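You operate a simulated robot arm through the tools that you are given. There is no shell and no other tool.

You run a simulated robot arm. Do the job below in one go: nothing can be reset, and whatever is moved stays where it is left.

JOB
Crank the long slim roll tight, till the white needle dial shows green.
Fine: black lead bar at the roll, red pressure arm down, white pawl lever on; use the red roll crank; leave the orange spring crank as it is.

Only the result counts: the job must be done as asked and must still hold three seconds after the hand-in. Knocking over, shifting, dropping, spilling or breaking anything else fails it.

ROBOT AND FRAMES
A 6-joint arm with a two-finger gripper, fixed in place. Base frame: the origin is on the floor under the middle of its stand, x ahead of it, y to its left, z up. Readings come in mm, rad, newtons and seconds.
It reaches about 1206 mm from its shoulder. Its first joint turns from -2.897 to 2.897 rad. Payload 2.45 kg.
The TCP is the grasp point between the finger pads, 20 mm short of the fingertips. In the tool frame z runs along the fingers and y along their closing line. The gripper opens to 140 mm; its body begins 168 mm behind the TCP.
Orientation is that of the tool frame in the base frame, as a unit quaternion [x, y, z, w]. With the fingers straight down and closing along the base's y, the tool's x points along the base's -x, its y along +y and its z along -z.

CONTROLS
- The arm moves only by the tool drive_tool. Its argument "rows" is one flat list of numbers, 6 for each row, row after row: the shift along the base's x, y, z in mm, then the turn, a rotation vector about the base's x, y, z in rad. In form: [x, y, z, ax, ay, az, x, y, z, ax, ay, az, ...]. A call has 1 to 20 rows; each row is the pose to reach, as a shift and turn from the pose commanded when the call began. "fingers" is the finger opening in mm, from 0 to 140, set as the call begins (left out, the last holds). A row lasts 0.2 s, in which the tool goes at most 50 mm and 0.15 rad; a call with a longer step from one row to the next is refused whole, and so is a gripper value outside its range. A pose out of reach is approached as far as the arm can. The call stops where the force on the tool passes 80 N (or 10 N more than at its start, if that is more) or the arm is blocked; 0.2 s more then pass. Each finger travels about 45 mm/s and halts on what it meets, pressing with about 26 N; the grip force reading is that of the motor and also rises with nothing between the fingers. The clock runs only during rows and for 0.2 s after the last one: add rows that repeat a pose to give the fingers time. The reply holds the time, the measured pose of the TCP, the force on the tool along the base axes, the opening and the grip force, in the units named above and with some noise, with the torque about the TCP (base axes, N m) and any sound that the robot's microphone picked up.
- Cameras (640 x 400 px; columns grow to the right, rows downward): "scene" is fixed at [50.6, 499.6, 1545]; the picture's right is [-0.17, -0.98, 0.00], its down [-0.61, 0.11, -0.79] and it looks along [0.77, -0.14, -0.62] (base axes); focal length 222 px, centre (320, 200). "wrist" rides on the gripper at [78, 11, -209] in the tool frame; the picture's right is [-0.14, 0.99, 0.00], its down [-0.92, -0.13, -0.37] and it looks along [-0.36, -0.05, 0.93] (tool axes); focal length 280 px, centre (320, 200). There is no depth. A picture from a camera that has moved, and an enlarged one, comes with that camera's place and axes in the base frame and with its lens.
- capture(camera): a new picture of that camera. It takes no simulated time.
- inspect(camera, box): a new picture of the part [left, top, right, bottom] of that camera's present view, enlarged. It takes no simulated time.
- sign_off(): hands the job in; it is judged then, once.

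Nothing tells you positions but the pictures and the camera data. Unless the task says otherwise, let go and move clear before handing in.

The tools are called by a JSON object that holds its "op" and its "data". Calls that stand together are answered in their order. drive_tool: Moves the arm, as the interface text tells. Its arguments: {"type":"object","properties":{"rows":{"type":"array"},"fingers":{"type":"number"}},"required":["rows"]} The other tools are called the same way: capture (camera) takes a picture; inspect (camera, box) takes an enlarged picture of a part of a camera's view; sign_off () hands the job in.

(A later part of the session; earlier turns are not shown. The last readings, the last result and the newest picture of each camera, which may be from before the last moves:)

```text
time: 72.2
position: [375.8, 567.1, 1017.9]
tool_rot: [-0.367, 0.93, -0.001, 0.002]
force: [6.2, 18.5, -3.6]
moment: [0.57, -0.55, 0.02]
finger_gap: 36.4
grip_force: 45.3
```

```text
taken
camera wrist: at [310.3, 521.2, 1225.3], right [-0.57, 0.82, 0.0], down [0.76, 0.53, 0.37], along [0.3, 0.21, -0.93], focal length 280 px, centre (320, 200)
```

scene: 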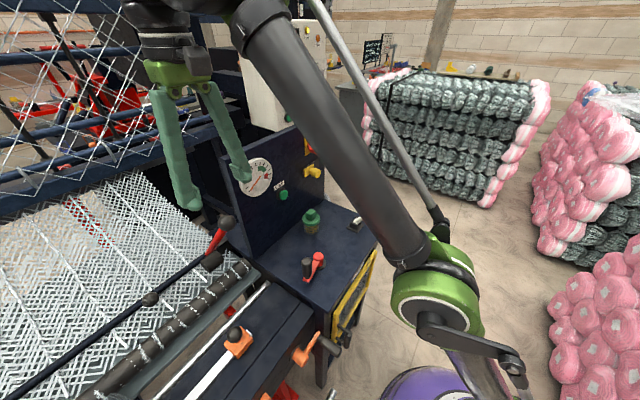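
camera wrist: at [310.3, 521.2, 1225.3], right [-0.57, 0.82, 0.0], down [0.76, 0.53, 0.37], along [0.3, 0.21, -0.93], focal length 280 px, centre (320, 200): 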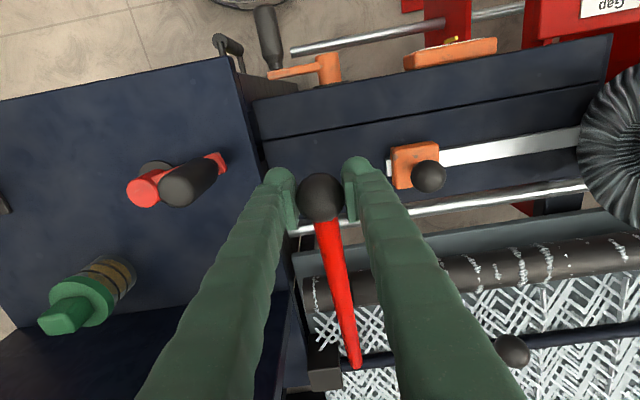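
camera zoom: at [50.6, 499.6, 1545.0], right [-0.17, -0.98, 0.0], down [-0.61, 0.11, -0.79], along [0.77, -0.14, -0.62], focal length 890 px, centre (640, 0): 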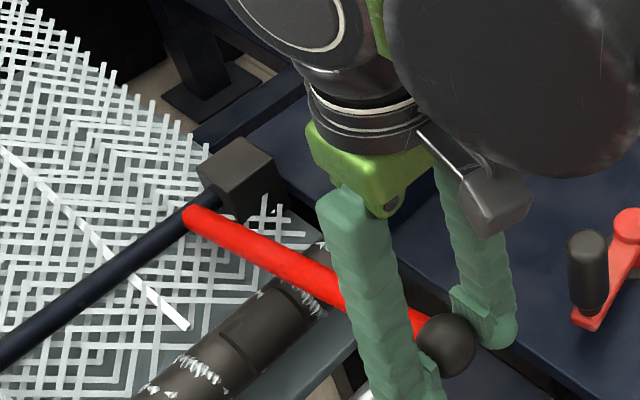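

Still free and no hard contact, so the arm's lower stop must be further down. I'll keep following its arc to about 15° and check force.

{"op": "drive_tool", "data": {"rows": [-1.7, 0, -6.5, 0, 0, 0, -3.2, -1.6, -13.2, 0, 0, 0, -4.5, -3.0, -19.7, 0, 0, 0, -6.0, -4.4, -26, 0, 0, 0, -7.4, -5.7, -32.3, 0, 0, 0, -8.6, -6.8, -38.5, 0, 0, 0, -8.6, -6.8, -38.5, 0, 0, 0]}}

{"op": "inspect", "data": {"camera": "scene", "box": [190, 200, 290, 300]}}

{"op": "capture", "data": {"camera": "wrist"}}

```text
time: 73.8
position: [366.1, 558.4, 979.1]
tool_rot: [-0.366, 0.931, 0.0, 0.002]
force: [4.2, 7.6, 44.0]
moment: [0.1, -0.13, -0.01]
finger_gap: 37.2
grip_force: 45.1
```

```text
4.00 times, centred on (240, 250) of scene
camera zoom: at [50.6, 499.6, 1545.0], right [-0.17, -0.98, 0.0], down [-0.61, 0.11, -0.79], along [0.77, -0.14, -0.62], focal length 890 px, centre (640, 0)
```

zoom: 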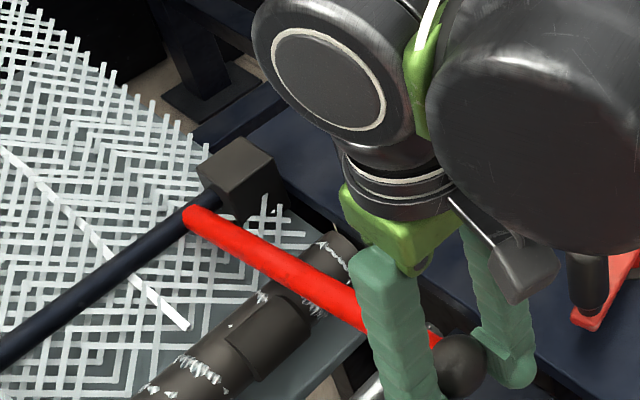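

```text
taken
camera wrist: at [301.0, 512.4, 1187.9], right [-0.57, 0.82, 0.0], down [0.76, 0.53, 0.37], along [0.31, 0.21, -0.93], focal length 280 px, centre (320, 200)
```

wrist: 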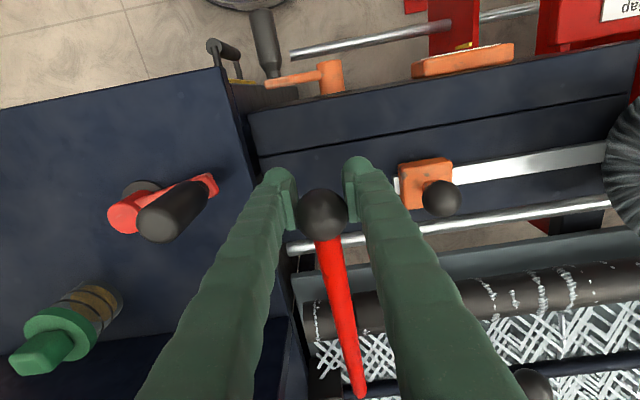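

There's solid contact now (44 N upward) with the arm at about 15° and its roller resting on the roll, so the arm really had been up. I'll look at the full scene before letting go.

{"op": "capture", "data": {"camera": "scene"}}

{"op": "inspect", "data": {"camera": "scene", "box": [40, 200, 300, 400]}}

{"op": "inspect", "data": {"camera": "wrist", "box": [280, 200, 640, 400]}}

```text
taken
```

scene: 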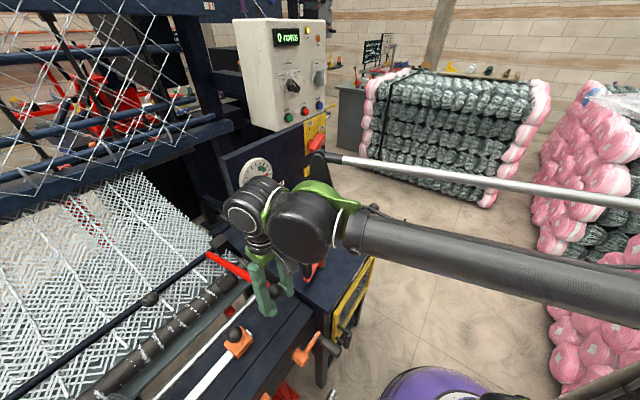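

```text
2.00 times, centred on (170, 300) of scene
camera zoom: at [50.6, 499.6, 1545.0], right [-0.17, -0.98, 0.0], down [-0.61, 0.11, -0.79], along [0.77, -0.14, -0.62], focal length 445 px, centre (620, 0)
```

zoom: 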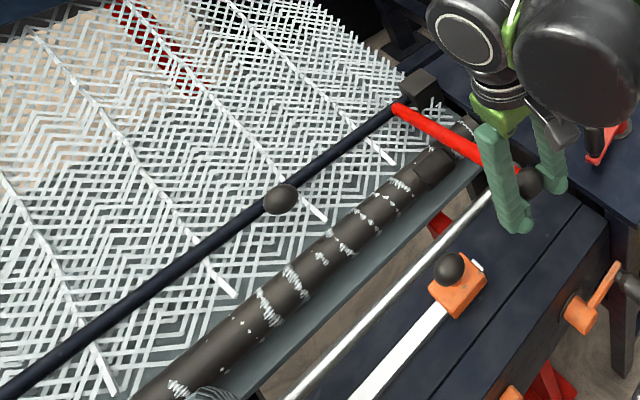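

```text
1.78 times, centred on (460, 300) of wrist
camera zoom: at [301.0, 512.4, 1187.9], right [-0.57, 0.82, 0.0], down [0.76, 0.53, 0.37], along [0.31, 0.21, -0.93], focal length 498 px, centre (71, 22)
```

zoom: 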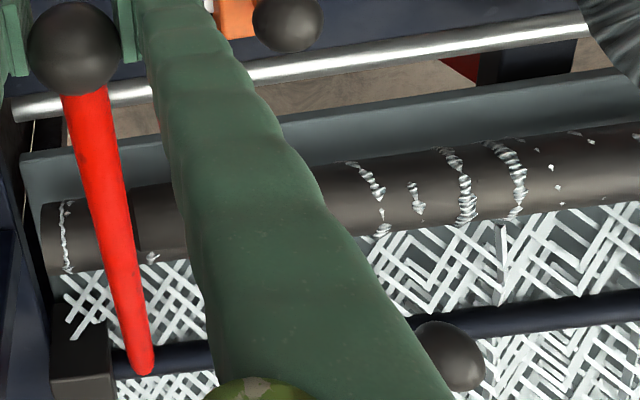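

The arm is now down on the roll and the dark bar with its knob has not moved. I'll ease off the push slightly, open the fingers and see whether the arm stays down.

{"op": "drive_tool", "data": {"rows": [0, 0, 2.5, 0, 0, 0, 0, 0, 2.5, 0, 0, 0, 0, 0, 2.5, 0, 0, 0, 0, 0, 2.5, 0, 0, 0], "fingers": 80}}

{"op": "capture", "data": {"camera": "wrist"}}

{"op": "inspect", "data": {"camera": "scene", "box": [190, 200, 290, 300]}}

```text
time: 74.8
position: [367.8, 557.8, 981.0]
tool_rot: [-0.366, 0.931, 0.0, 0.002]
force: [0.9, -1.2, 0.4]
moment: [-0.02, 0.0, 0.01]
finger_gap: 80.0
grip_force: 0.0
```

```text
taken
camera wrist: at [301.7, 512.6, 1189.6], right [-0.57, 0.82, 0.0], down [0.76, 0.53, 0.37], along [0.31, 0.21, -0.93], focal length 280 px, centre (320, 200)
```

wrist: 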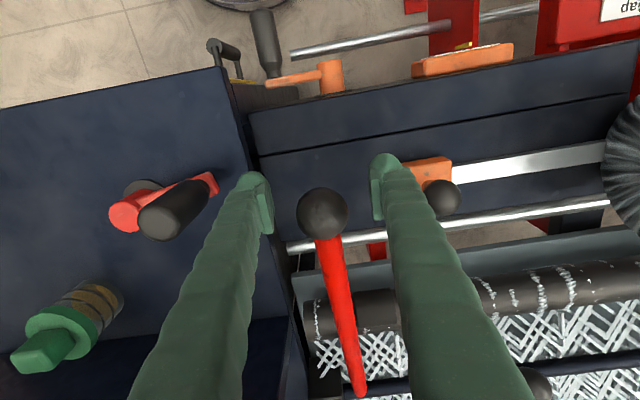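

```text
4.00 times, centred on (240, 250) of scene
camera zoom: at [50.6, 499.6, 1545.0], right [-0.17, -0.98, 0.0], down [-0.61, 0.11, -0.79], along [0.77, -0.14, -0.62], focal length 890 px, centre (640, 0)
```

zoom: 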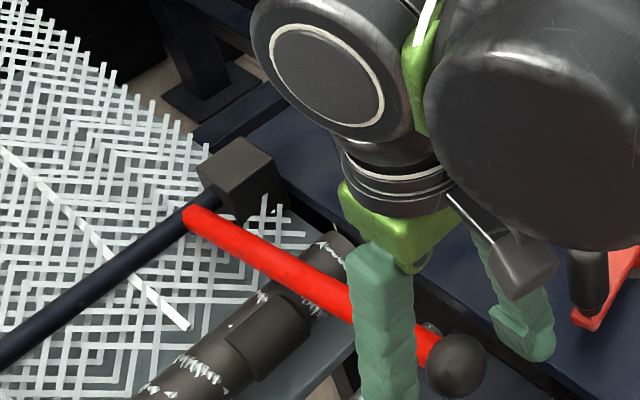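

The arm stays down on its own. I'll rise clear of the ball and go back over the crank handle to test whether the crank now pulls.

{"op": "drive_tool", "data": {"rows": [0, 0, 40, 0, 0, 0, 0, 0, 85, 0, 0, 0, 0, 0, 130, 0, 0, 0, 20, -22, 150, 0, 0, 0, 45, -50, 150, 0, 0, 0, 65, -75, 150, 0, 0, 0, 75, -87, 150, 0, 0, 0, 75, -87, 150, 0, 0, 0]}}

{"op": "capture", "data": {"camera": "wrist"}}

{"op": "capture", "data": {"camera": "scene"}}

```text
time: 76.6
position: [442.5, 470.8, 1131.9]
tool_rot: [-0.366, 0.931, -0.001, 0.003]
force: [0.8, 0.3, 0.1]
moment: [-0.02, 0.01, -0.04]
finger_gap: 80.0
grip_force: 0.1
```

```text
taken
camera wrist: at [376.3, 425.5, 1340.9], right [-0.57, 0.82, 0.0], down [0.76, 0.53, 0.37], along [0.31, 0.21, -0.93], focal length 280 px, centre (320, 200)
```

wrist: 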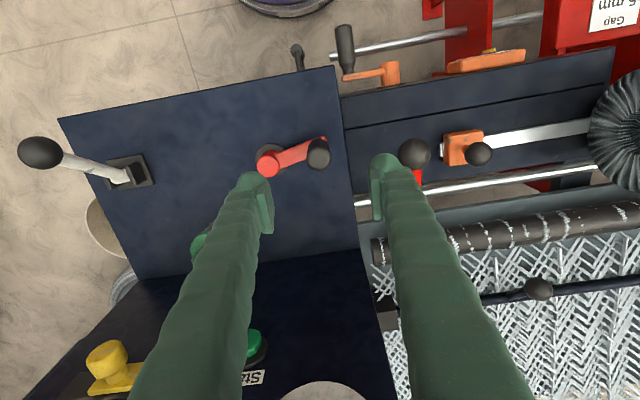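

```text
taken
```

scene: 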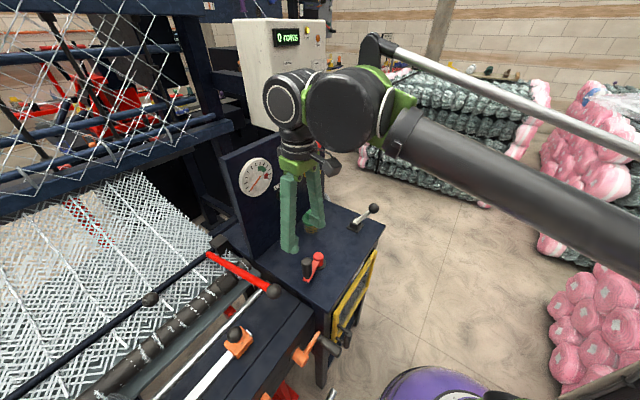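

The red arm lies down on the roll and the crank handle is directly below. I'll zoom to align before descending.

{"op": "inspect", "data": {"camera": "wrist", "box": [230, 80, 410, 240]}}

{"op": "inspect", "data": {"camera": "scene", "box": [280, 220, 360, 290]}}

```text
2.50 times, centred on (320, 160) of wrist
camera zoom: at [376.3, 425.5, 1340.9], right [-0.57, 0.82, 0.0], down [0.76, 0.53, 0.37], along [0.31, 0.21, -0.93], focal length 701 px, centre (320, 300)
```

zoom: 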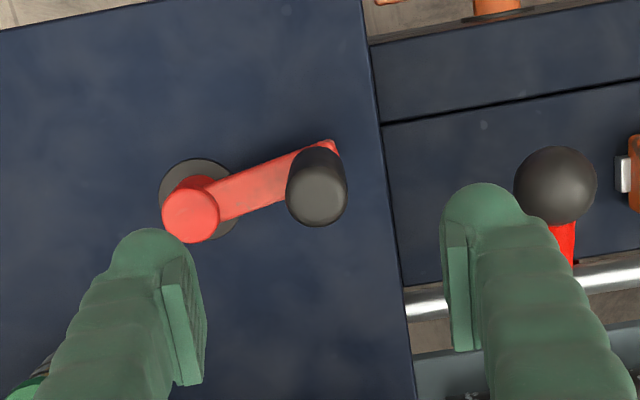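

```text
5.71 times, centred on (320, 255) of scene
camera zoom: at [50.6, 499.6, 1545.0], right [-0.17, -0.98, 0.0], down [-0.61, 0.11, -0.79], along [0.77, -0.14, -0.62], focal length 1271 px, centre (320, -114)
```

zoom: 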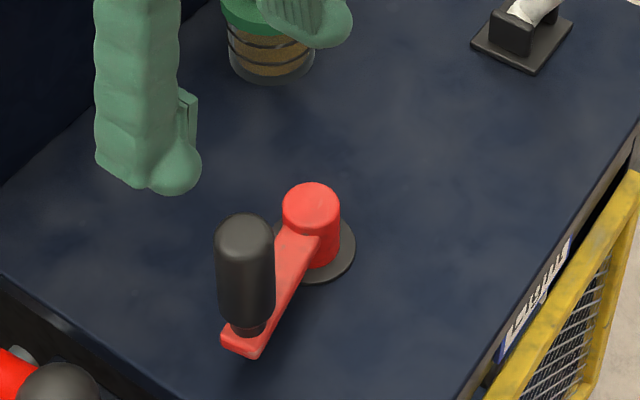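

The handle is at about (443, 470), right under the TCP. I'll narrow the fingers, descend and grip it.

{"op": "drive_tool", "data": {"rows": [0.6, -0.5, -35, 0, 0, 0, 0.6, -0.5, -75, 0, 0, 0, 0.6, -0.5, -115, 0, 0, 0, 0.6, -0.5, -141, 0, 0, 0, 0.6, -0.5, -141, 0, 0, 0], "fingers": 64}}

{"op": "drive_tool", "data": {"rows": [0, 0, 0, 0, 0, 0, 0, 0, 0, 0, 0, 0, 0, 0, 0, 0, 0, 0, 0, 0, 0, 0, 0, 0, 0, 0, 0, 0, 0, 0], "fingers": 0}}

{"op": "inspect", "data": {"camera": "wrist", "box": [220, 50, 420, 250]}}

```text
time: 77.8
position: [441.5, 471.9, 991.1]
tool_rot: [-0.365, 0.931, 0.0, 0.002]
force: [-0.1, 0.6, 0.0]
moment: [-0.02, -0.04, -0.01]
finger_gap: 63.8
grip_force: 0.0
```

```text
time: 79.0
position: [444.1, 471.1, 989.8]
tool_rot: [-0.365, 0.931, 0.0, 0.002]
force: [15.0, -9.7, -3.6]
moment: [-0.06, -0.24, 0.02]
finger_gap: 29.0
grip_force: 44.8
```

```text
2.00 times, centred on (320, 150) of wrist
camera zoom: at [378.3, 425.1, 1199.1], right [-0.57, 0.82, 0.0], down [0.76, 0.53, 0.37], along [0.31, 0.21, -0.93], focal length 561 px, centre (320, 300)
```

zoom: 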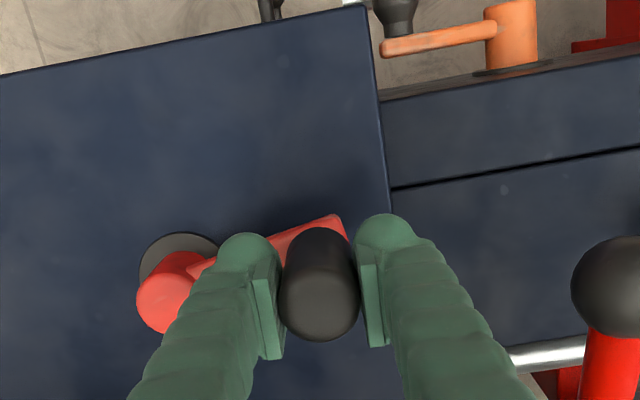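

Gripped again. With the pressure arm down, I'll turn counter-clockwise 0.6 rad and see whether the crank now meets resistance or the needle lifts.

{"op": "drive_tool", "data": {"rows": [-5.4, -10.6, 0, 0, 0, 0, -9.7, -21.7, 0, 0, 0, 0, -12.3, -33.3, 0, 0, 0, 0, -13.1, -45.2, 0, 0, 0, 0, -13.1, -45.2, 0, 0, 0, 0]}}

{"op": "inspect", "data": {"camera": "scene", "box": [238, 155, 276, 200]}}

{"op": "inspect", "data": {"camera": "scene", "box": [170, 230, 270, 310]}}

```text
time: 80.2
position: [428.7, 425.6, 991.0]
tool_rot: [-0.367, 0.93, -0.001, 0.002]
force: [12.7, 1.9, 15.2]
moment: [0.23, -0.3, 0.0]
finger_gap: 29.0
grip_force: 45.2
```

```text
8.89 times, centred on (257, 178) of scene
camera zoom: at [50.6, 499.6, 1545.0], right [-0.17, -0.98, 0.0], down [-0.61, 0.11, -0.79], along [0.77, -0.14, -0.62], focal length 1978 px, centre (880, 400)
```

zoom: 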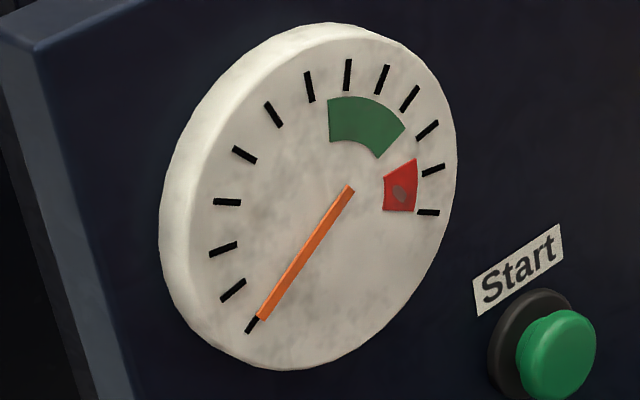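

```text
5.00 times, centred on (220, 270) of scene
camera zoom: at [50.6, 499.6, 1545.0], right [-0.17, -0.98, 0.0], down [-0.61, 0.11, -0.79], along [0.77, -0.14, -0.62], focal length 1112 px, centre (820, -150)
```

zoom: 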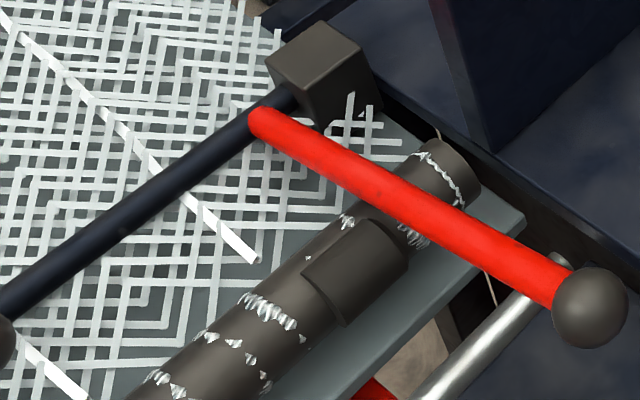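

The crank still doesn't move the roll or the needle. Since the arm was not down at the start, those "fine" notes appear to be conditions I must ensure: lead bar at the roll, arm down, pawl on. I'll let go of the crank and examine the pawl lever and the bar's knob more closely.

{"op": "inspect", "data": {"camera": "scene", "box": [345, 235, 375, 275]}}

{"op": "drive_tool", "data": {"rows": [0, 0, 0, 0, 0, 0, 0, 0, 0, 0, 0, 0, 0, 0, 0, 0, 0, 0, 0, 0, 40, 0, 0, 0, 10, -10, 85, 0, 0, 0, 30, -40, 120, 0, 0, 0, 55, -75, 120, 0, 0, 0, 80, -115, 120, 0, 0, 0, 105, -155, 120, 0, 0, 0, 125, -185, 120, 0, 0, 0, 125, -185, 120, 0, 0, 0], "fingers": 64}}

{"op": "capture", "data": {"camera": "wrist"}}

```text
10.00 times, centred on (360, 255) of scene
camera zoom: at [50.6, 499.6, 1545.0], right [-0.17, -0.98, 0.0], down [-0.61, 0.11, -0.79], along [0.77, -0.14, -0.62], focal length 2225 px, centre (-80, -350)
```

zoom: 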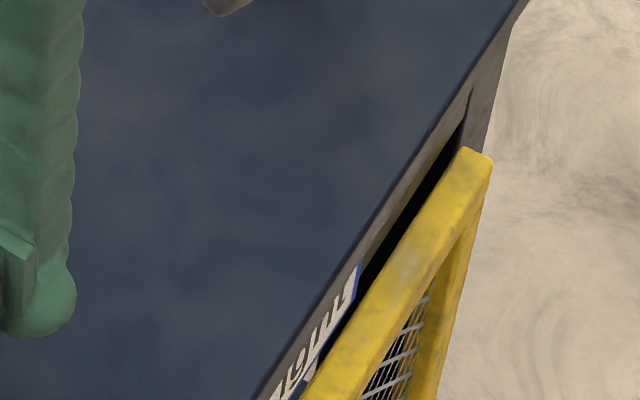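

```text
refused: row 6 steps farther than a row can; nothing moved
```

```text
taken
camera wrist: at [364.3, 380.2, 1199.0], right [-0.57, 0.82, 0.0], down [0.76, 0.53, 0.37], along [0.31, 0.21, -0.93], focal length 280 px, centre (320, 200)
```

wrist: 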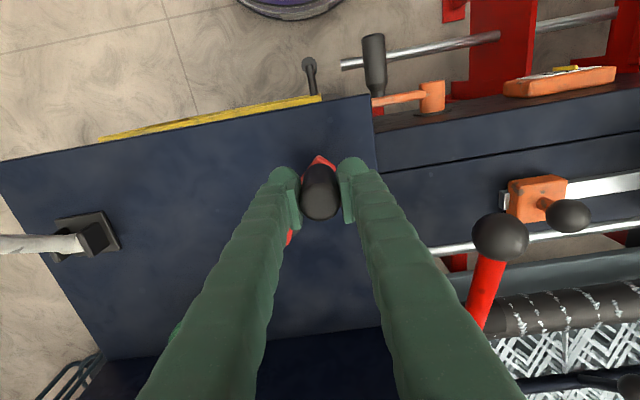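

That call was refused for a long step; nothing moved. I'll redo the retreat with shorter steps, ending above and in front of the pawl lever for a close look.

{"op": "drive_tool", "data": {"rows": [0, 0, 0, 0, 0, 0, 0, 0, 0, 0, 0, 0, 0, 0, 0, 0, 0, 0, 0, 0, 40, 0, 0, 0, 5, -5, 85, 0, 0, 0, 20, -25, 120, 0, 0, 0, 40, -60, 140, 0, 0, 0, 62, -95, 140, 0, 0, 0, 85, -130, 140, 0, 0, 0, 108, -165, 140, 0, 0, 0, 128, -190, 140, 0, 0, 0, 128, -190, 140, 0, 0, 0], "fingers": 64}}

{"op": "capture", "data": {"camera": "wrist"}}

{"op": "capture", "data": {"camera": "scene"}}

```text
time: 82.8
position: [557.3, 234.8, 1130.0]
tool_rot: [-0.367, 0.93, 0.001, 0.001]
force: [0.6, 0.5, -0.6]
moment: [-0.01, 0.0, 0.02]
finger_gap: 63.9
grip_force: 0.0
```

```text
taken
camera wrist: at [492.0, 190.2, 1339.6], right [-0.57, 0.82, 0.0], down [0.76, 0.53, 0.37], along [0.31, 0.21, -0.93], focal length 280 px, centre (320, 200)
```

wrist: 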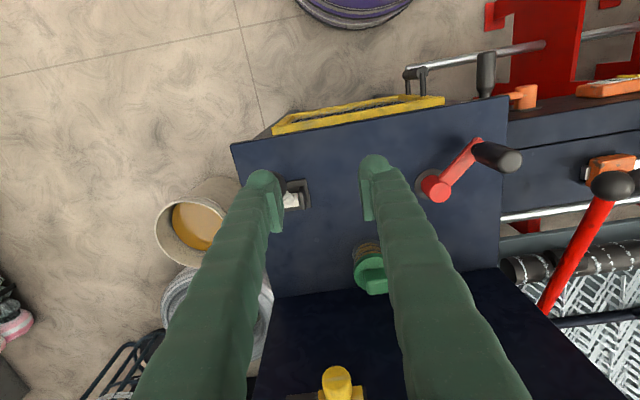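

```text
taken
```

scene: 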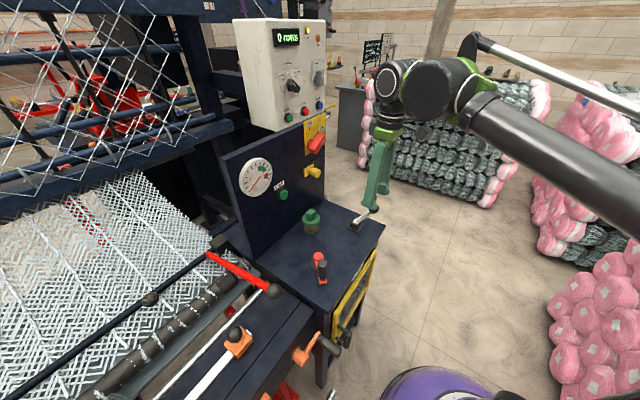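

The left finger hides the lever's ball in this view. I'll open the fingers wide for an unobstructed look.

{"op": "drive_tool", "data": {"rows": [0, 0, 10, 0, 0, 0, 0, 0, 10, 0, 0, 0, 0, 0, 10, 0, 0, 0, 0, 0, 10, 0, 0, 0, 0, 0, 10, 0, 0, 0], "fingers": 140}}

{"op": "inspect", "data": {"camera": "wrist", "box": [220, 120, 380, 260]}}

{"op": "inspect", "data": {"camera": "scene", "box": [330, 190, 400, 250]}}

```text
time: 84.0
position: [556.5, 236.0, 1140.3]
tool_rot: [-0.367, 0.93, -0.001, 0.002]
force: [0.4, -0.7, -0.4]
moment: [-0.02, 0.03, 0.01]
finger_gap: 139.9
grip_force: 0.0
```

```text
2.86 times, centred on (300, 190) of wrist
camera zoom: at [491.7, 190.5, 1349.4], right [-0.57, 0.82, 0.0], down [0.76, 0.53, 0.37], along [0.31, 0.21, -0.93], focal length 801 px, centre (377, 229)
```

zoom: 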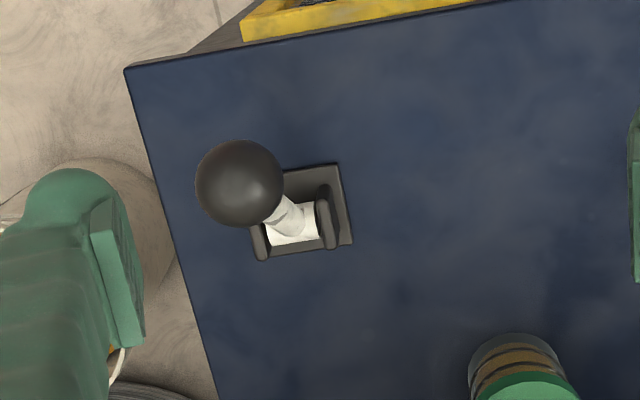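

```text
6.67 times, centred on (365, 220) of scene
camera zoom: at [50.6, 499.6, 1545.0], right [-0.17, -0.98, 0.0], down [-0.61, 0.11, -0.79], along [0.77, -0.14, -0.62], focal length 1483 px, centre (20, 67)
```

zoom: 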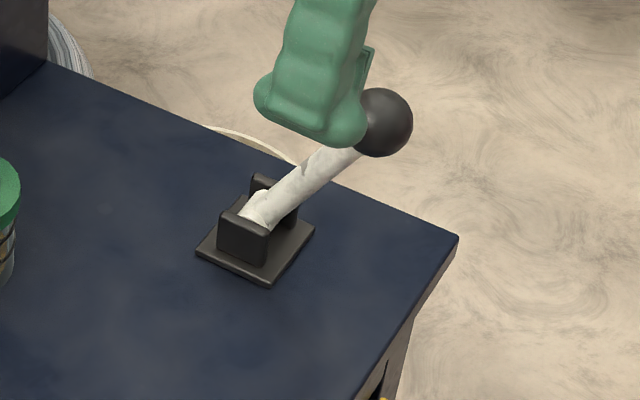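

The lever swings in the plane across the machine and leans outward: hub at about (652, 248, 940), ball at about (613, 206, 1032). With the crank running free both ways, this must be the "off" side, so I'll grip the ball and swing it over. First I'll position above it.

{"op": "drive_tool", "data": {"rows": [20, -10, 0, 0, 0, 0, 40, -20, 0, 0, 0, 0, 55, -29, 0, 0, 0, 0, 55, -29, 0, 0, 0, 0, 55, -29, 0, 0, 0, 0], "fingers": 76}}

{"op": "capture", "data": {"camera": "wrist"}}

{"op": "inspect", "data": {"camera": "scene", "box": [330, 150, 420, 250]}}

```text
time: 85.2
position: [611.8, 207.5, 1140.7]
tool_rot: [-0.366, 0.931, -0.001, 0.002]
force: [-0.3, 0.5, -0.4]
moment: [0.01, -0.03, 0.0]
finger_gap: 76.2
grip_force: 0.1
```

```text
taken
camera wrist: at [546.6, 161.9, 1349.4], right [-0.57, 0.82, 0.0], down [0.76, 0.53, 0.37], along [0.31, 0.21, -0.93], focal length 280 px, centre (320, 200)
```

wrist: 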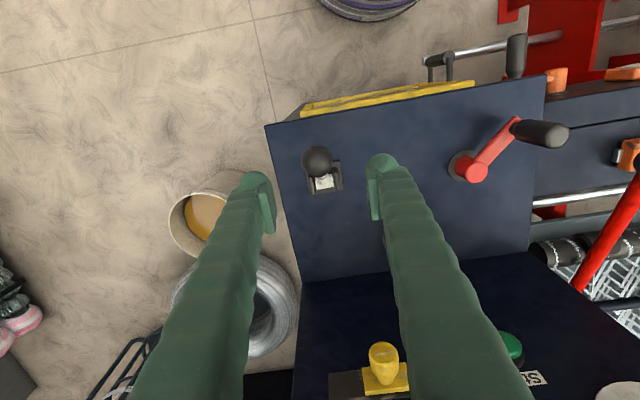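

```text
4.00 times, centred on (375, 200) of scene
camera zoom: at [50.6, 499.6, 1545.0], right [-0.17, -0.98, 0.0], down [-0.61, 0.11, -0.79], along [0.77, -0.14, -0.62], focal length 890 px, centre (100, 200)
```

zoom: 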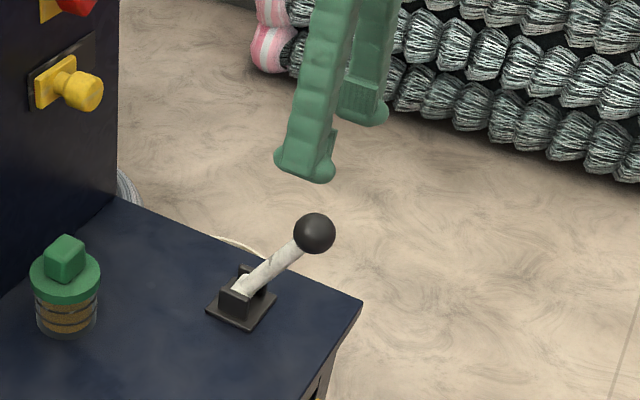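

The ball is centred between the open fingers. I'll descend and close on it.

{"op": "drive_tool", "data": {"rows": [0.5, -0.5, -35, 0, 0, 0, 1, -1, -70, 0, 0, 0, 1.5, -1, -95, 0, 0, 0, 1.5, -1, -106, 0, 0, 0, 1.5, -1, -106, 0, 0, 0]}}

{"op": "drive_tool", "data": {"rows": [0, 0, 0, 0, 0, 0, 0, 0, 0, 0, 0, 0, 0, 0, 0, 0, 0, 0, 0, 0, 0, 0, 0, 0, 0, 0, 0, 0, 0, 0], "fingers": 0}}

{"op": "inspect", "data": {"camera": "wrist", "box": [220, 80, 420, 280]}}

{"op": "inspect", "data": {"camera": "scene", "box": [330, 170, 410, 250]}}

```text
time: 86.4
position: [614.6, 208.7, 1035.2]
tool_rot: [-0.365, 0.931, 0.0, 0.002]
force: [0.8, 0.3, 0.4]
moment: [0.01, -0.02, 0.03]
finger_gap: 76.2
grip_force: 0.2
```

```text
time: 87.6
position: [616.3, 207.2, 1034.9]
tool_rot: [-0.366, 0.931, 0.0, 0.002]
force: [19.7, -16.4, 5.5]
moment: [-0.11, -0.31, 0.0]
finger_gap: 36.5
grip_force: 44.8
```

```text
2.00 times, centred on (320, 180) of wrist
camera zoom: at [550.6, 160.8, 1243.9], right [-0.57, 0.82, 0.0], down [0.76, 0.53, 0.37], along [0.31, 0.21, -0.93], focal length 561 px, centre (320, 240)
```

zoom: 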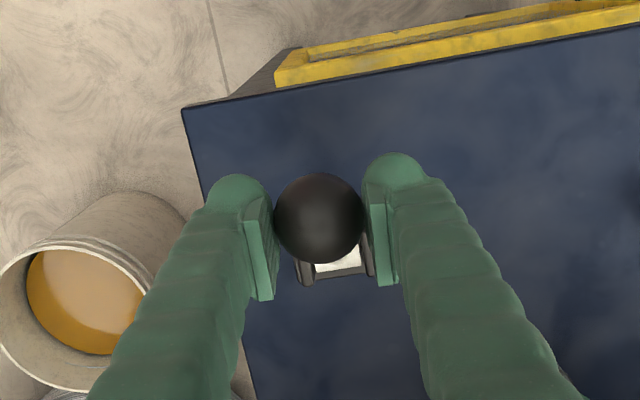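

```text
5.00 times, centred on (370, 210) of scene
camera zoom: at [50.6, 499.6, 1545.0], right [-0.17, -0.98, 0.0], down [-0.61, 0.11, -0.79], along [0.77, -0.14, -0.62], focal length 1112 px, centre (70, 150)
```

zoom: 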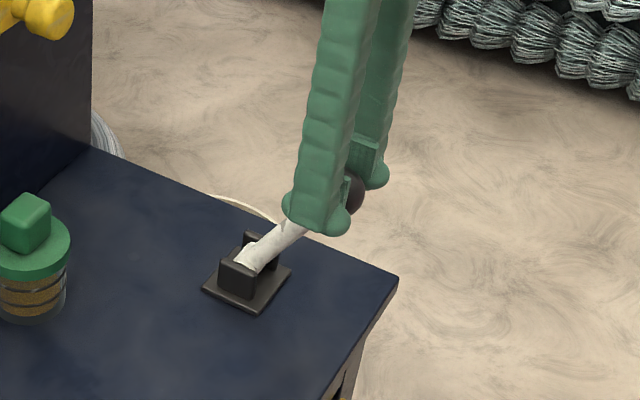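

Gripped with a sideways bias of about 25 N, which I'll relieve while trying a small 6 mm swing toward upright to feel if the lever moves.

{"op": "drive_tool", "data": {"rows": [1.5, -1.6, 0, 0, 0, 0, 3.5, 0.3, 1.6, 0, 0, 0, 5.4, 2.1, 3.1, 0, 0, 0, 5.4, 2.1, 3.1, 0, 0, 0]}}

```text
time: 88.6
position: [619.2, 209.6, 1036.8]
tool_rot: [-0.367, 0.93, 0.001, 0.002]
force: [-8.1, -5.2, -9.3]
moment: [-0.89, 1.01, -0.01]
finger_gap: 36.4
grip_force: 45.0
```

About 13 N of resistance, likely a detent or friction. I'll continue the swing gently to about −20° and check it follows.

{"op": "drive_tool", "data": {"rows": [3.5, 3.3, 2.4, 0, 0, 0, 7.0, 6.6, 4.6, 0, 0, 0, 10.6, 9.9, 6.6, 0, 0, 0, 10.6, 9.9, 6.6, 0, 0, 0]}}

{"op": "inspect", "data": {"camera": "scene", "box": [330, 170, 410, 250]}}

{"op": "inspect", "data": {"camera": "wrist", "box": [220, 80, 420, 280]}}

```text
time: 89.6
position: [628.9, 219.0, 1044.2]
tool_rot: [-0.366, 0.931, -0.001, 0.002]
force: [-17.5, 1.8, -2.2]
moment: [-0.7, 0.98, 0.0]
finger_gap: 36.7
grip_force: 44.9
```

```text
5.00 times, centred on (370, 210) of scene
camera zoom: at [50.6, 499.6, 1545.0], right [-0.17, -0.98, 0.0], down [-0.61, 0.11, -0.79], along [0.77, -0.14, -0.62], focal length 1112 px, centre (70, 150)
```

zoom: 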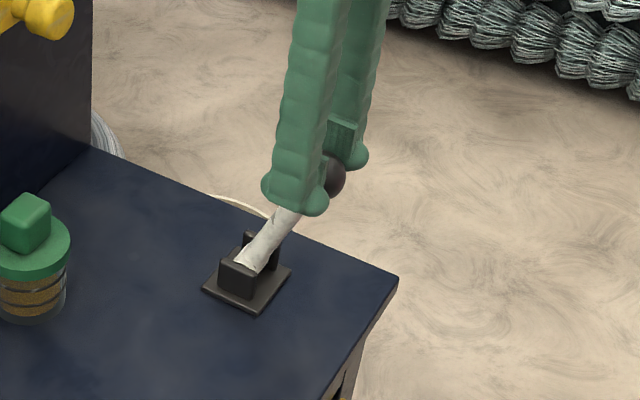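

```text
2.00 times, centred on (320, 180) of wrist
camera zoom: at [563.5, 173.1, 1253.2], right [-0.57, 0.82, 0.0], down [0.76, 0.53, 0.37], along [0.31, 0.21, -0.93], focal length 561 px, centre (320, 240)
```

zoom: 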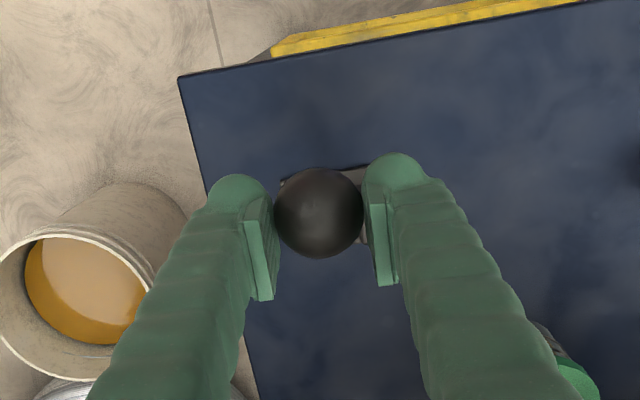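

The lever is following. I'll swing it over the top to about +28°.

{"op": "drive_tool", "data": {"rows": [4.5, 5.2, 2, 0, 0, 0, 9.1, 10.0, 3.7, 0, 0, 0, 14.5, 15, 5, 0, 0, 0, 20.0, 20.2, 5.8, 0, 0, 0, 25.5, 25.3, 6.2, 0, 0, 0, 31.0, 30.4, 5.8, 0, 0, 0, 36.5, 35.6, 5, 0, 0, 0, 41.9, 40.7, 3.7, 0, 0, 0, 47.2, 45.6, 1.9, 0, 0, 0, 52.4, 50.5, -0.4, 0, 0, 0, 57.5, 55.3, -3.2, 0, 0, 0, 62.5, 60, -6.5, 0, 0, 0, 62.5, 60, -6.5, 0, 0, 0]}}

{"op": "inspect", "data": {"camera": "scene", "box": [320, 150, 410, 250]}}

{"op": "inspect", "data": {"camera": "wrist", "box": [220, 80, 420, 280]}}

```text
time: 92.4
position: [690.1, 279.6, 1039.9]
tool_rot: [-0.366, 0.931, -0.001, 0.003]
force: [-33.9, 32.0, 23.1]
moment: [-0.5, 0.91, -0.71]
finger_gap: 34.0
grip_force: 45.1
```

```text
4.00 times, centred on (365, 200) of scene
camera zoom: at [50.6, 499.6, 1545.0], right [-0.17, -0.98, 0.0], down [-0.61, 0.11, -0.79], along [0.77, -0.14, -0.62], focal length 890 px, centre (140, 200)
```

zoom: 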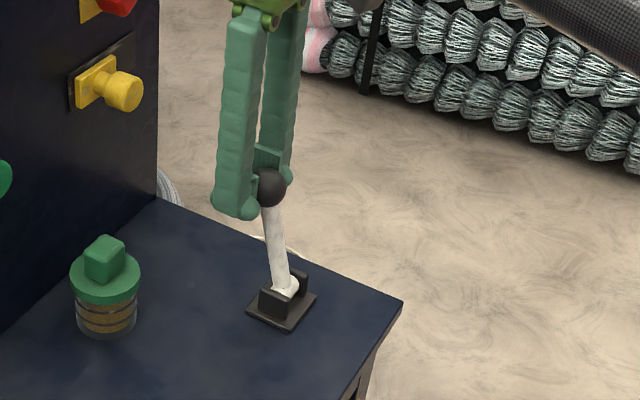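

```text
2.00 times, centred on (320, 180) of wrist
camera zoom: at [624.5, 233.8, 1247.6], right [-0.57, 0.82, 0.0], down [0.76, 0.53, 0.37], along [0.31, 0.21, -0.93], focal length 561 px, centre (320, 240)
```

zoom: 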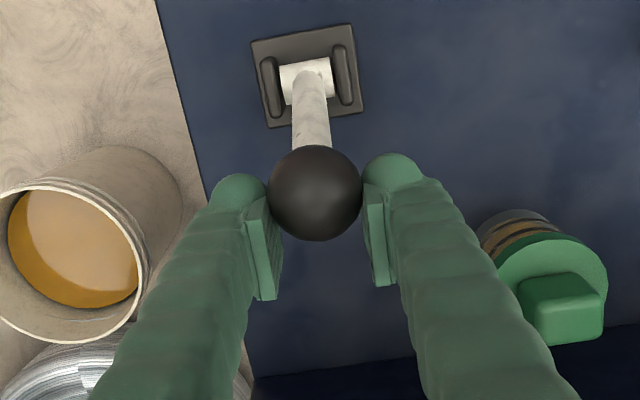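

The lever is over to the other side (about +17°), with the ball near the edge of the pads and some sideways strain. I'll release, recentre on the ball and check if it goes further or is at its stop.

{"op": "drive_tool", "data": {"rows": [0, 0, 0, 0, 0, 0, 0, 0, 0, 0, 0, 0, 0, 0, 0, 0, 0, 0], "fingers": 76}}

{"op": "inspect", "data": {"camera": "wrist", "box": [220, 80, 420, 280]}}

{"op": "inspect", "data": {"camera": "scene", "box": [320, 150, 410, 250]}}

```text
time: 93.2
position: [690.8, 277.5, 1037.7]
tool_rot: [-0.366, 0.931, 0.0, 0.002]
force: [-0.4, -0.1, -1.7]
moment: [-0.01, -0.03, 0.0]
finger_gap: 75.9
grip_force: 0.1
```

```text
2.00 times, centred on (320, 180) of wrist
camera zoom: at [627.0, 231.9, 1246.3], right [-0.57, 0.82, 0.0], down [0.76, 0.53, 0.37], along [0.31, 0.21, -0.93], focal length 561 px, centre (320, 240)
```

zoom: 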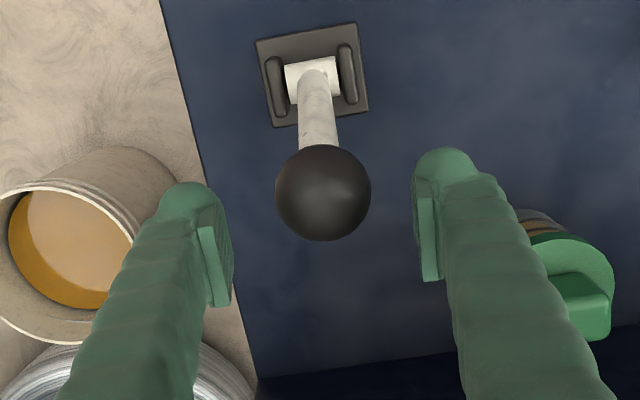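

```text
4.00 times, centred on (365, 200) of scene
camera zoom: at [50.6, 499.6, 1545.0], right [-0.17, -0.98, 0.0], down [-0.61, 0.11, -0.79], along [0.77, -0.14, -0.62], focal length 890 px, centre (140, 200)
```

zoom: 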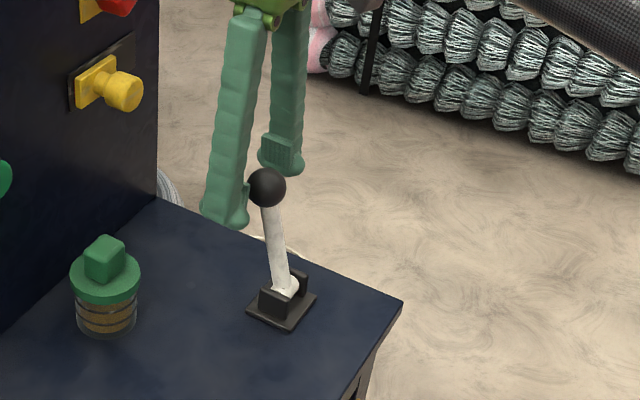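

The lever stands by itself at about +18°. I'll recentre on the ball, grip, and try to swing it further to its end.

{"op": "drive_tool", "data": {"rows": [-6, -5, 1, 0, 0, 0, -11.5, -9, 2, 0, 0, 0, -11.5, -9, 2, 0, 0, 0]}}

{"op": "drive_tool", "data": {"rows": [0, 0, 0, 0, 0, 0, 0, 0, 0, 0, 0, 0, 0, 0, 0, 0, 0, 0, 0, 0, 0, 0, 0, 0, 0, 0, 0, 0, 0, 0], "fingers": 0}}

{"op": "drive_tool", "data": {"rows": [3, 3.2, -1.2, 0, 0, 0, 6, 6.4, -2.6, 0, 0, 0, 9, 9.6, -4.2, 0, 0, 0, 9, 9.6, -4.2, 0, 0, 0]}}

{"op": "inspect", "data": {"camera": "wrist", "box": [220, 80, 420, 280]}}

{"op": "inspect", "data": {"camera": "scene", "box": [320, 150, 410, 250]}}

```text
time: 94.0
position: [682.2, 268.5, 1038.5]
tool_rot: [-0.366, 0.931, 0.0, 0.002]
force: [-0.2, 0.9, -0.3]
moment: [-0.02, 0.04, -0.02]
finger_gap: 76.2
grip_force: 0.0
```

```text
time: 95.2
position: [679.1, 270.8, 1038.4]
tool_rot: [-0.366, 0.931, 0.0, 0.002]
force: [-22.4, 17.6, -9.3]
moment: [0.13, 0.02, 0.07]
finger_gap: 34.3
grip_force: 45.4
```

```text
time: 96.2
position: [689.7, 278.5, 1034.7]
tool_rot: [-0.366, 0.931, 0.0, 0.002]
force: [-33.7, 7.3, -13.5]
moment: [-0.85, 0.91, -0.04]
finger_gap: 34.0
grip_force: 45.8
```

```text
2.00 times, centred on (320, 180) of wrist
camera zoom: at [623.6, 233.5, 1243.9], right [-0.57, 0.82, 0.0], down [0.76, 0.53, 0.37], along [0.31, 0.21, -0.93], focal length 561 px, centre (320, 240)
```

zoom: 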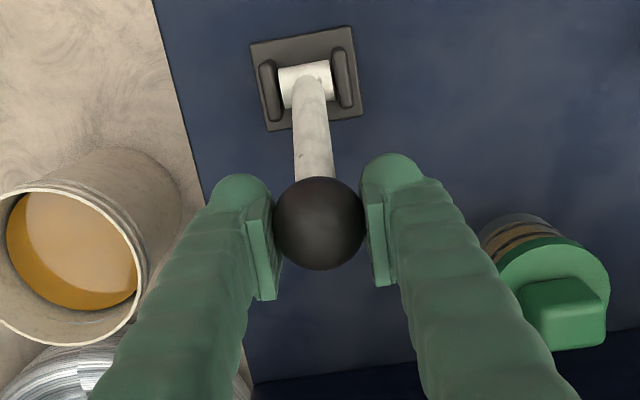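

```text
4.00 times, centred on (365, 200) of scene
camera zoom: at [50.6, 499.6, 1545.0], right [-0.17, -0.98, 0.0], down [-0.61, 0.11, -0.79], along [0.77, -0.14, -0.62], focal length 890 px, centre (140, 200)
```

zoom: 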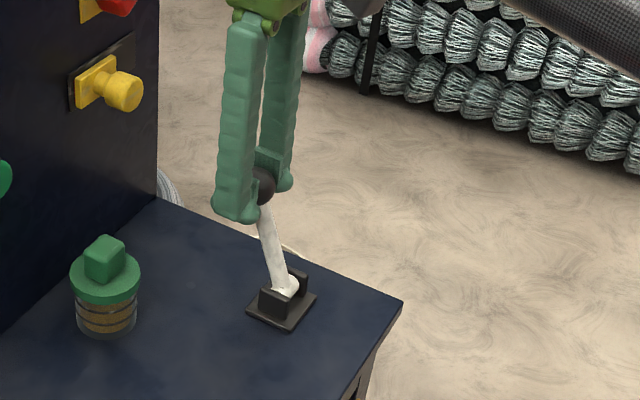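

The lever is still moving, now about +27°. I'll push on in small steps to find its end stop, easing sideways strain.

{"op": "drive_tool", "data": {"rows": [1, 5, -2.5, 0, 0, 0, 3.2, 7, -4.5, 0, 0, 0, 5.3, 9, -6.5, 0, 0, 0, 7.5, 11, -8.7, 0, 0, 0, 9.7, 13.1, -11, 0, 0, 0, 9.7, 13.1, -11, 0, 0, 0]}}

{"op": "inspect", "data": {"camera": "wrist", "box": [220, 80, 420, 280]}}

{"op": "inspect", "data": {"camera": "scene", "box": [320, 150, 410, 250]}}

```text
time: 97.6
position: [700.2, 290.8, 1024.4]
tool_rot: [-0.366, 0.931, 0.0, 0.003]
force: [12.1, -1.2, 29.5]
moment: [-0.66, 0.6, 0.01]
finger_gap: 33.9
grip_force: 45.3
```

```text
2.00 times, centred on (320, 180) of wrist
camera zoom: at [635.1, 245.2, 1232.7], right [-0.57, 0.82, 0.0], down [0.76, 0.53, 0.37], along [0.31, 0.21, -0.93], focal length 561 px, centre (320, 240)
```

zoom: 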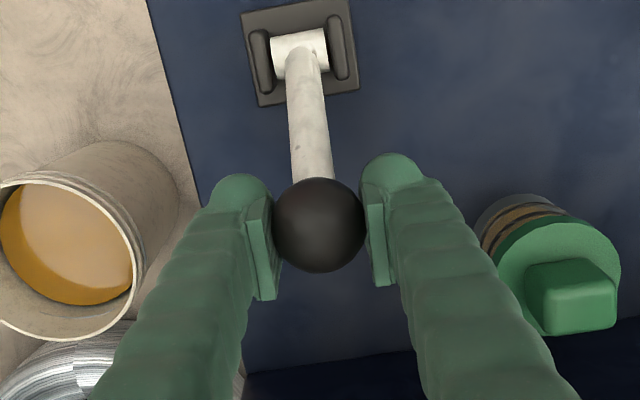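

```text
4.00 times, centred on (365, 200) of scene
camera zoom: at [50.6, 499.6, 1545.0], right [-0.17, -0.98, 0.0], down [-0.61, 0.11, -0.79], along [0.77, -0.14, -0.62], focal length 890 px, centre (140, 200)
```

zoom: 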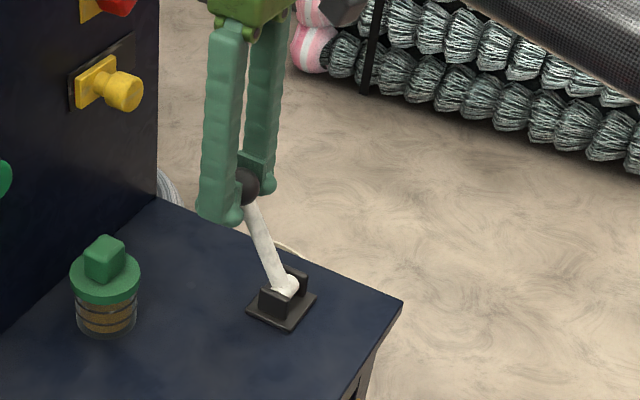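

The lever is at about +37° and no hard stop yet. I'll take one more short push.

{"op": "drive_tool", "data": {"rows": [2, 2, -1.8, 0, 0, 0, 4, 4, -3.7, 0, 0, 0, 6, 6, -5.7, 0, 0, 0, 6, 6, -5.7, 0, 0, 0]}}

{"op": "inspect", "data": {"camera": "scene", "box": [320, 150, 410, 250]}}

```text
time: 98.6
position: [705.5, 294.6, 1018.9]
tool_rot: [-0.366, 0.931, 0.0, 0.002]
force: [-18.3, -35.6, 10.4]
moment: [0.17, -0.07, 0.01]
finger_gap: 34.3
grip_force: 45.0
```

```text
4.00 times, centred on (365, 200) of scene
camera zoom: at [50.6, 499.6, 1545.0], right [-0.17, -0.98, 0.0], down [-0.61, 0.11, -0.79], along [0.77, -0.14, -0.62], focal length 890 px, centre (140, 200)
```

zoom: 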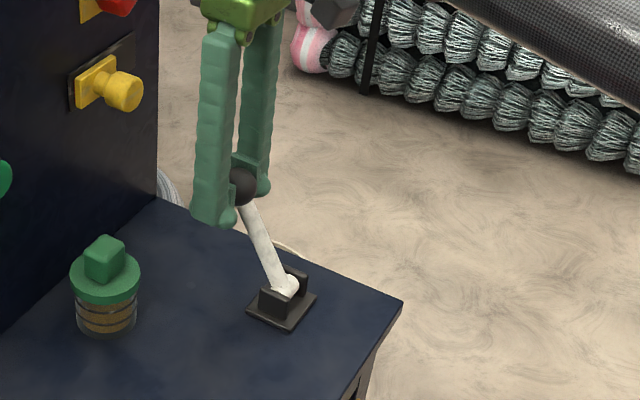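

Firm resistance of about 38 N now, so the lever is at its inner stop. I'll open the fingers and check it stays there, then retreat upward.

{"op": "drive_tool", "data": {"rows": [-1.5, -2, 0, 0, 0, 0, -1.5, -2, 0, 0, 0, 0, -1.5, -2, 0, 0, 0, 0, -1.5, -2, 0, 0, 0, 0, -4, -4, 40, 0, 0, 0, -8, -8, 85, 0, 0, 0, -12, -12, 125, 0, 0, 0, -12, -12, 125, 0, 0, 0], "fingers": 80}}

{"op": "capture", "data": {"camera": "wrist"}}

{"op": "inspect", "data": {"camera": "scene", "box": [320, 150, 410, 250]}}

```text
time: 100.4
position: [692.6, 286.5, 1143.0]
tool_rot: [-0.366, 0.931, 0.0, 0.002]
force: [-0.5, -0.4, 0.4]
moment: [0.01, 0.01, 0.02]
finger_gap: 79.9
grip_force: 0.1
```

```text
taken
camera wrist: at [627.1, 240.8, 1352.0], right [-0.57, 0.82, 0.0], down [0.76, 0.53, 0.37], along [0.31, 0.21, -0.93], focal length 280 px, centre (320, 200)
```

wrist: 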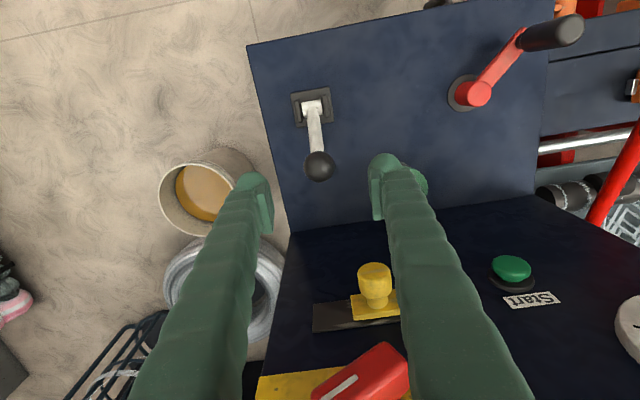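

```text
4.00 times, centred on (365, 200) of scene
camera zoom: at [50.6, 499.6, 1545.0], right [-0.17, -0.98, 0.0], down [-0.61, 0.11, -0.79], along [0.77, -0.14, -0.62], focal length 890 px, centre (140, 200)
```

zoom: 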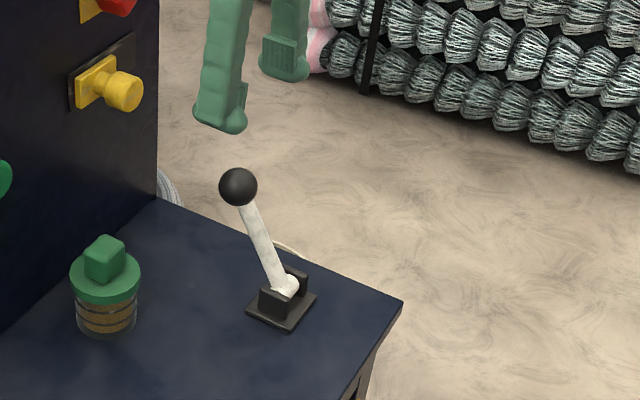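

The lever stays at its new position. I'll return over the crank handle, expected near (430, 425), to test the crank with this pawl setting.

{"op": "drive_tool", "data": {"rows": [-35, 18, 0, 0, 0, 0, -70, 37, 0, 0, 0, 0, -105, 55, 0, 0, 0, 0, -140, 74, 0, 0, 0, 0, -175, 92, 0, 0, 0, 0, -210, 111, 0, 0, 0, 0, -240, 127, 0, 0, 0, 0, -263, 139, 0, 0, 0, 0, -263, 139, 0, 0, 0, 0], "fingers": 64}}

{"op": "inspect", "data": {"camera": "wrist", "box": [220, 80, 420, 240]}}

{"op": "inspect", "data": {"camera": "scene", "box": [238, 155, 276, 200]}}

```text
time: 102.4
position: [430.5, 424.5, 1143.8]
tool_rot: [-0.365, 0.931, -0.001, 0.001]
force: [-0.3, -0.7, 0.4]
moment: [0.0, -0.03, 0.01]
finger_gap: 64.2
grip_force: 0.1
```

```text
2.50 times, centred on (320, 160) of wrist
camera zoom: at [365.1, 379.2, 1351.4], right [-0.57, 0.82, 0.0], down [0.76, 0.53, 0.37], along [0.31, 0.21, -0.93], focal length 701 px, centre (320, 300)
```

zoom: 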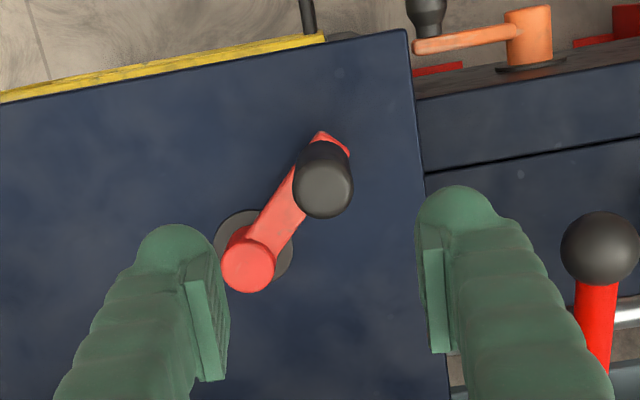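

```text
8.89 times, centred on (257, 178) of scene
camera zoom: at [50.6, 499.6, 1545.0], right [-0.17, -0.98, 0.0], down [-0.61, 0.11, -0.79], along [0.77, -0.14, -0.62], focal length 1978 px, centre (880, 400)
```

zoom: 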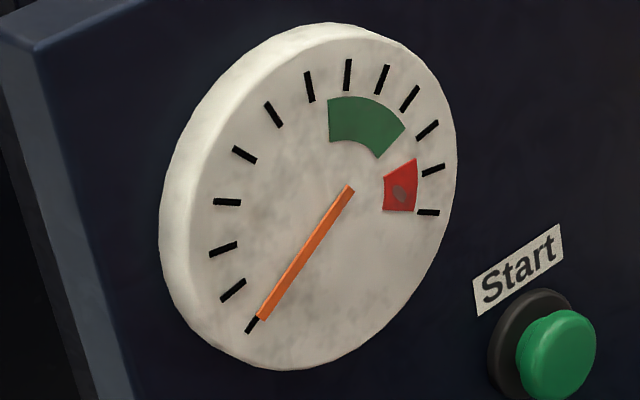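

The handle is directly below. I'll descend and grip it.

{"op": "drive_tool", "data": {"rows": [-0.5, 0.3, -40, 0, 0, 0, -0.5, 0.3, -85, 0, 0, 0, -0.5, 0.3, -130, 0, 0, 0, -0.5, 0.3, -153, 0, 0, 0, -0.5, 0.3, -153, 0, 0, 0]}}

{"op": "drive_tool", "data": {"rows": [0, 0, 0, 0, 0, 0, 0, 0, 0, 0, 0, 0, 0, 0, 0, 0, 0, 0, 0, 0, 0, 0, 0, 0, 0, 0, 0, 0, 0, 0], "fingers": 0}}

```text
time: 103.6
position: [430.2, 423.7, 991.5]
tool_rot: [-0.365, 0.931, 0.0, 0.002]
force: [-0.2, 0.1, 0.4]
moment: [-0.01, -0.01, 0.0]
finger_gap: 63.7
grip_force: 0.2
```

```text
time: 104.8
position: [429.6, 423.2, 992.3]
tool_rot: [-0.367, 0.93, 0.0, 0.002]
force: [-6.2, 0.0, -4.0]
moment: [-0.03, 0.08, -0.03]
finger_gap: 29.2
grip_force: 45.2
```

Gripped. I'll first try a small clockwise turn of 0.4 rad: if the pawl is engaged, one direction should now be blocked.

{"op": "drive_tool", "data": {"rows": [0.3, 7.9, 0, 0, 0, 0, 1.27, 15.85, 0, 0, 0, 0, 3.2, 23.5, 0, 0, 0, 0, 5.66, 31.12, 0, 0, 0, 0, 5.66, 31.12, 0, 0, 0, 0]}}

{"op": "inspect", "data": {"camera": "scene", "box": [238, 155, 276, 200]}}

{"op": "inspect", "data": {"camera": "scene", "box": [170, 230, 270, 310]}}

```text
time: 106.0
position: [436.0, 455.9, 990.4]
tool_rot: [-0.366, 0.93, 0.0, 0.002]
force: [-13.1, 5.0, 5.4]
moment: [-0.1, 0.35, -0.03]
finger_gap: 29.0
grip_force: 45.2
```

```text
8.89 times, centred on (257, 178) of scene
camera zoom: at [50.6, 499.6, 1545.0], right [-0.17, -0.98, 0.0], down [-0.61, 0.11, -0.79], along [0.77, -0.14, -0.62], focal length 1978 px, centre (880, 400)
```

zoom: 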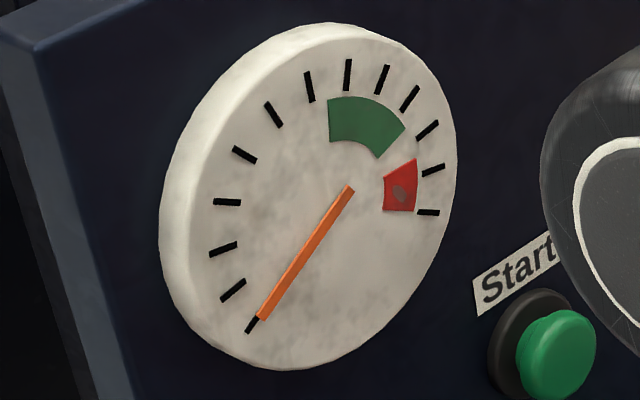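

```text
5.00 times, centred on (220, 270) of scene
camera zoom: at [50.6, 499.6, 1545.0], right [-0.17, -0.98, 0.0], down [-0.61, 0.11, -0.79], along [0.77, -0.14, -0.62], focal length 1112 px, centre (820, -150)
```

zoom: 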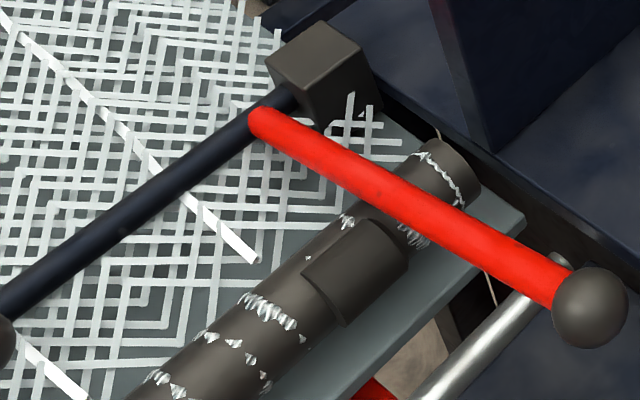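

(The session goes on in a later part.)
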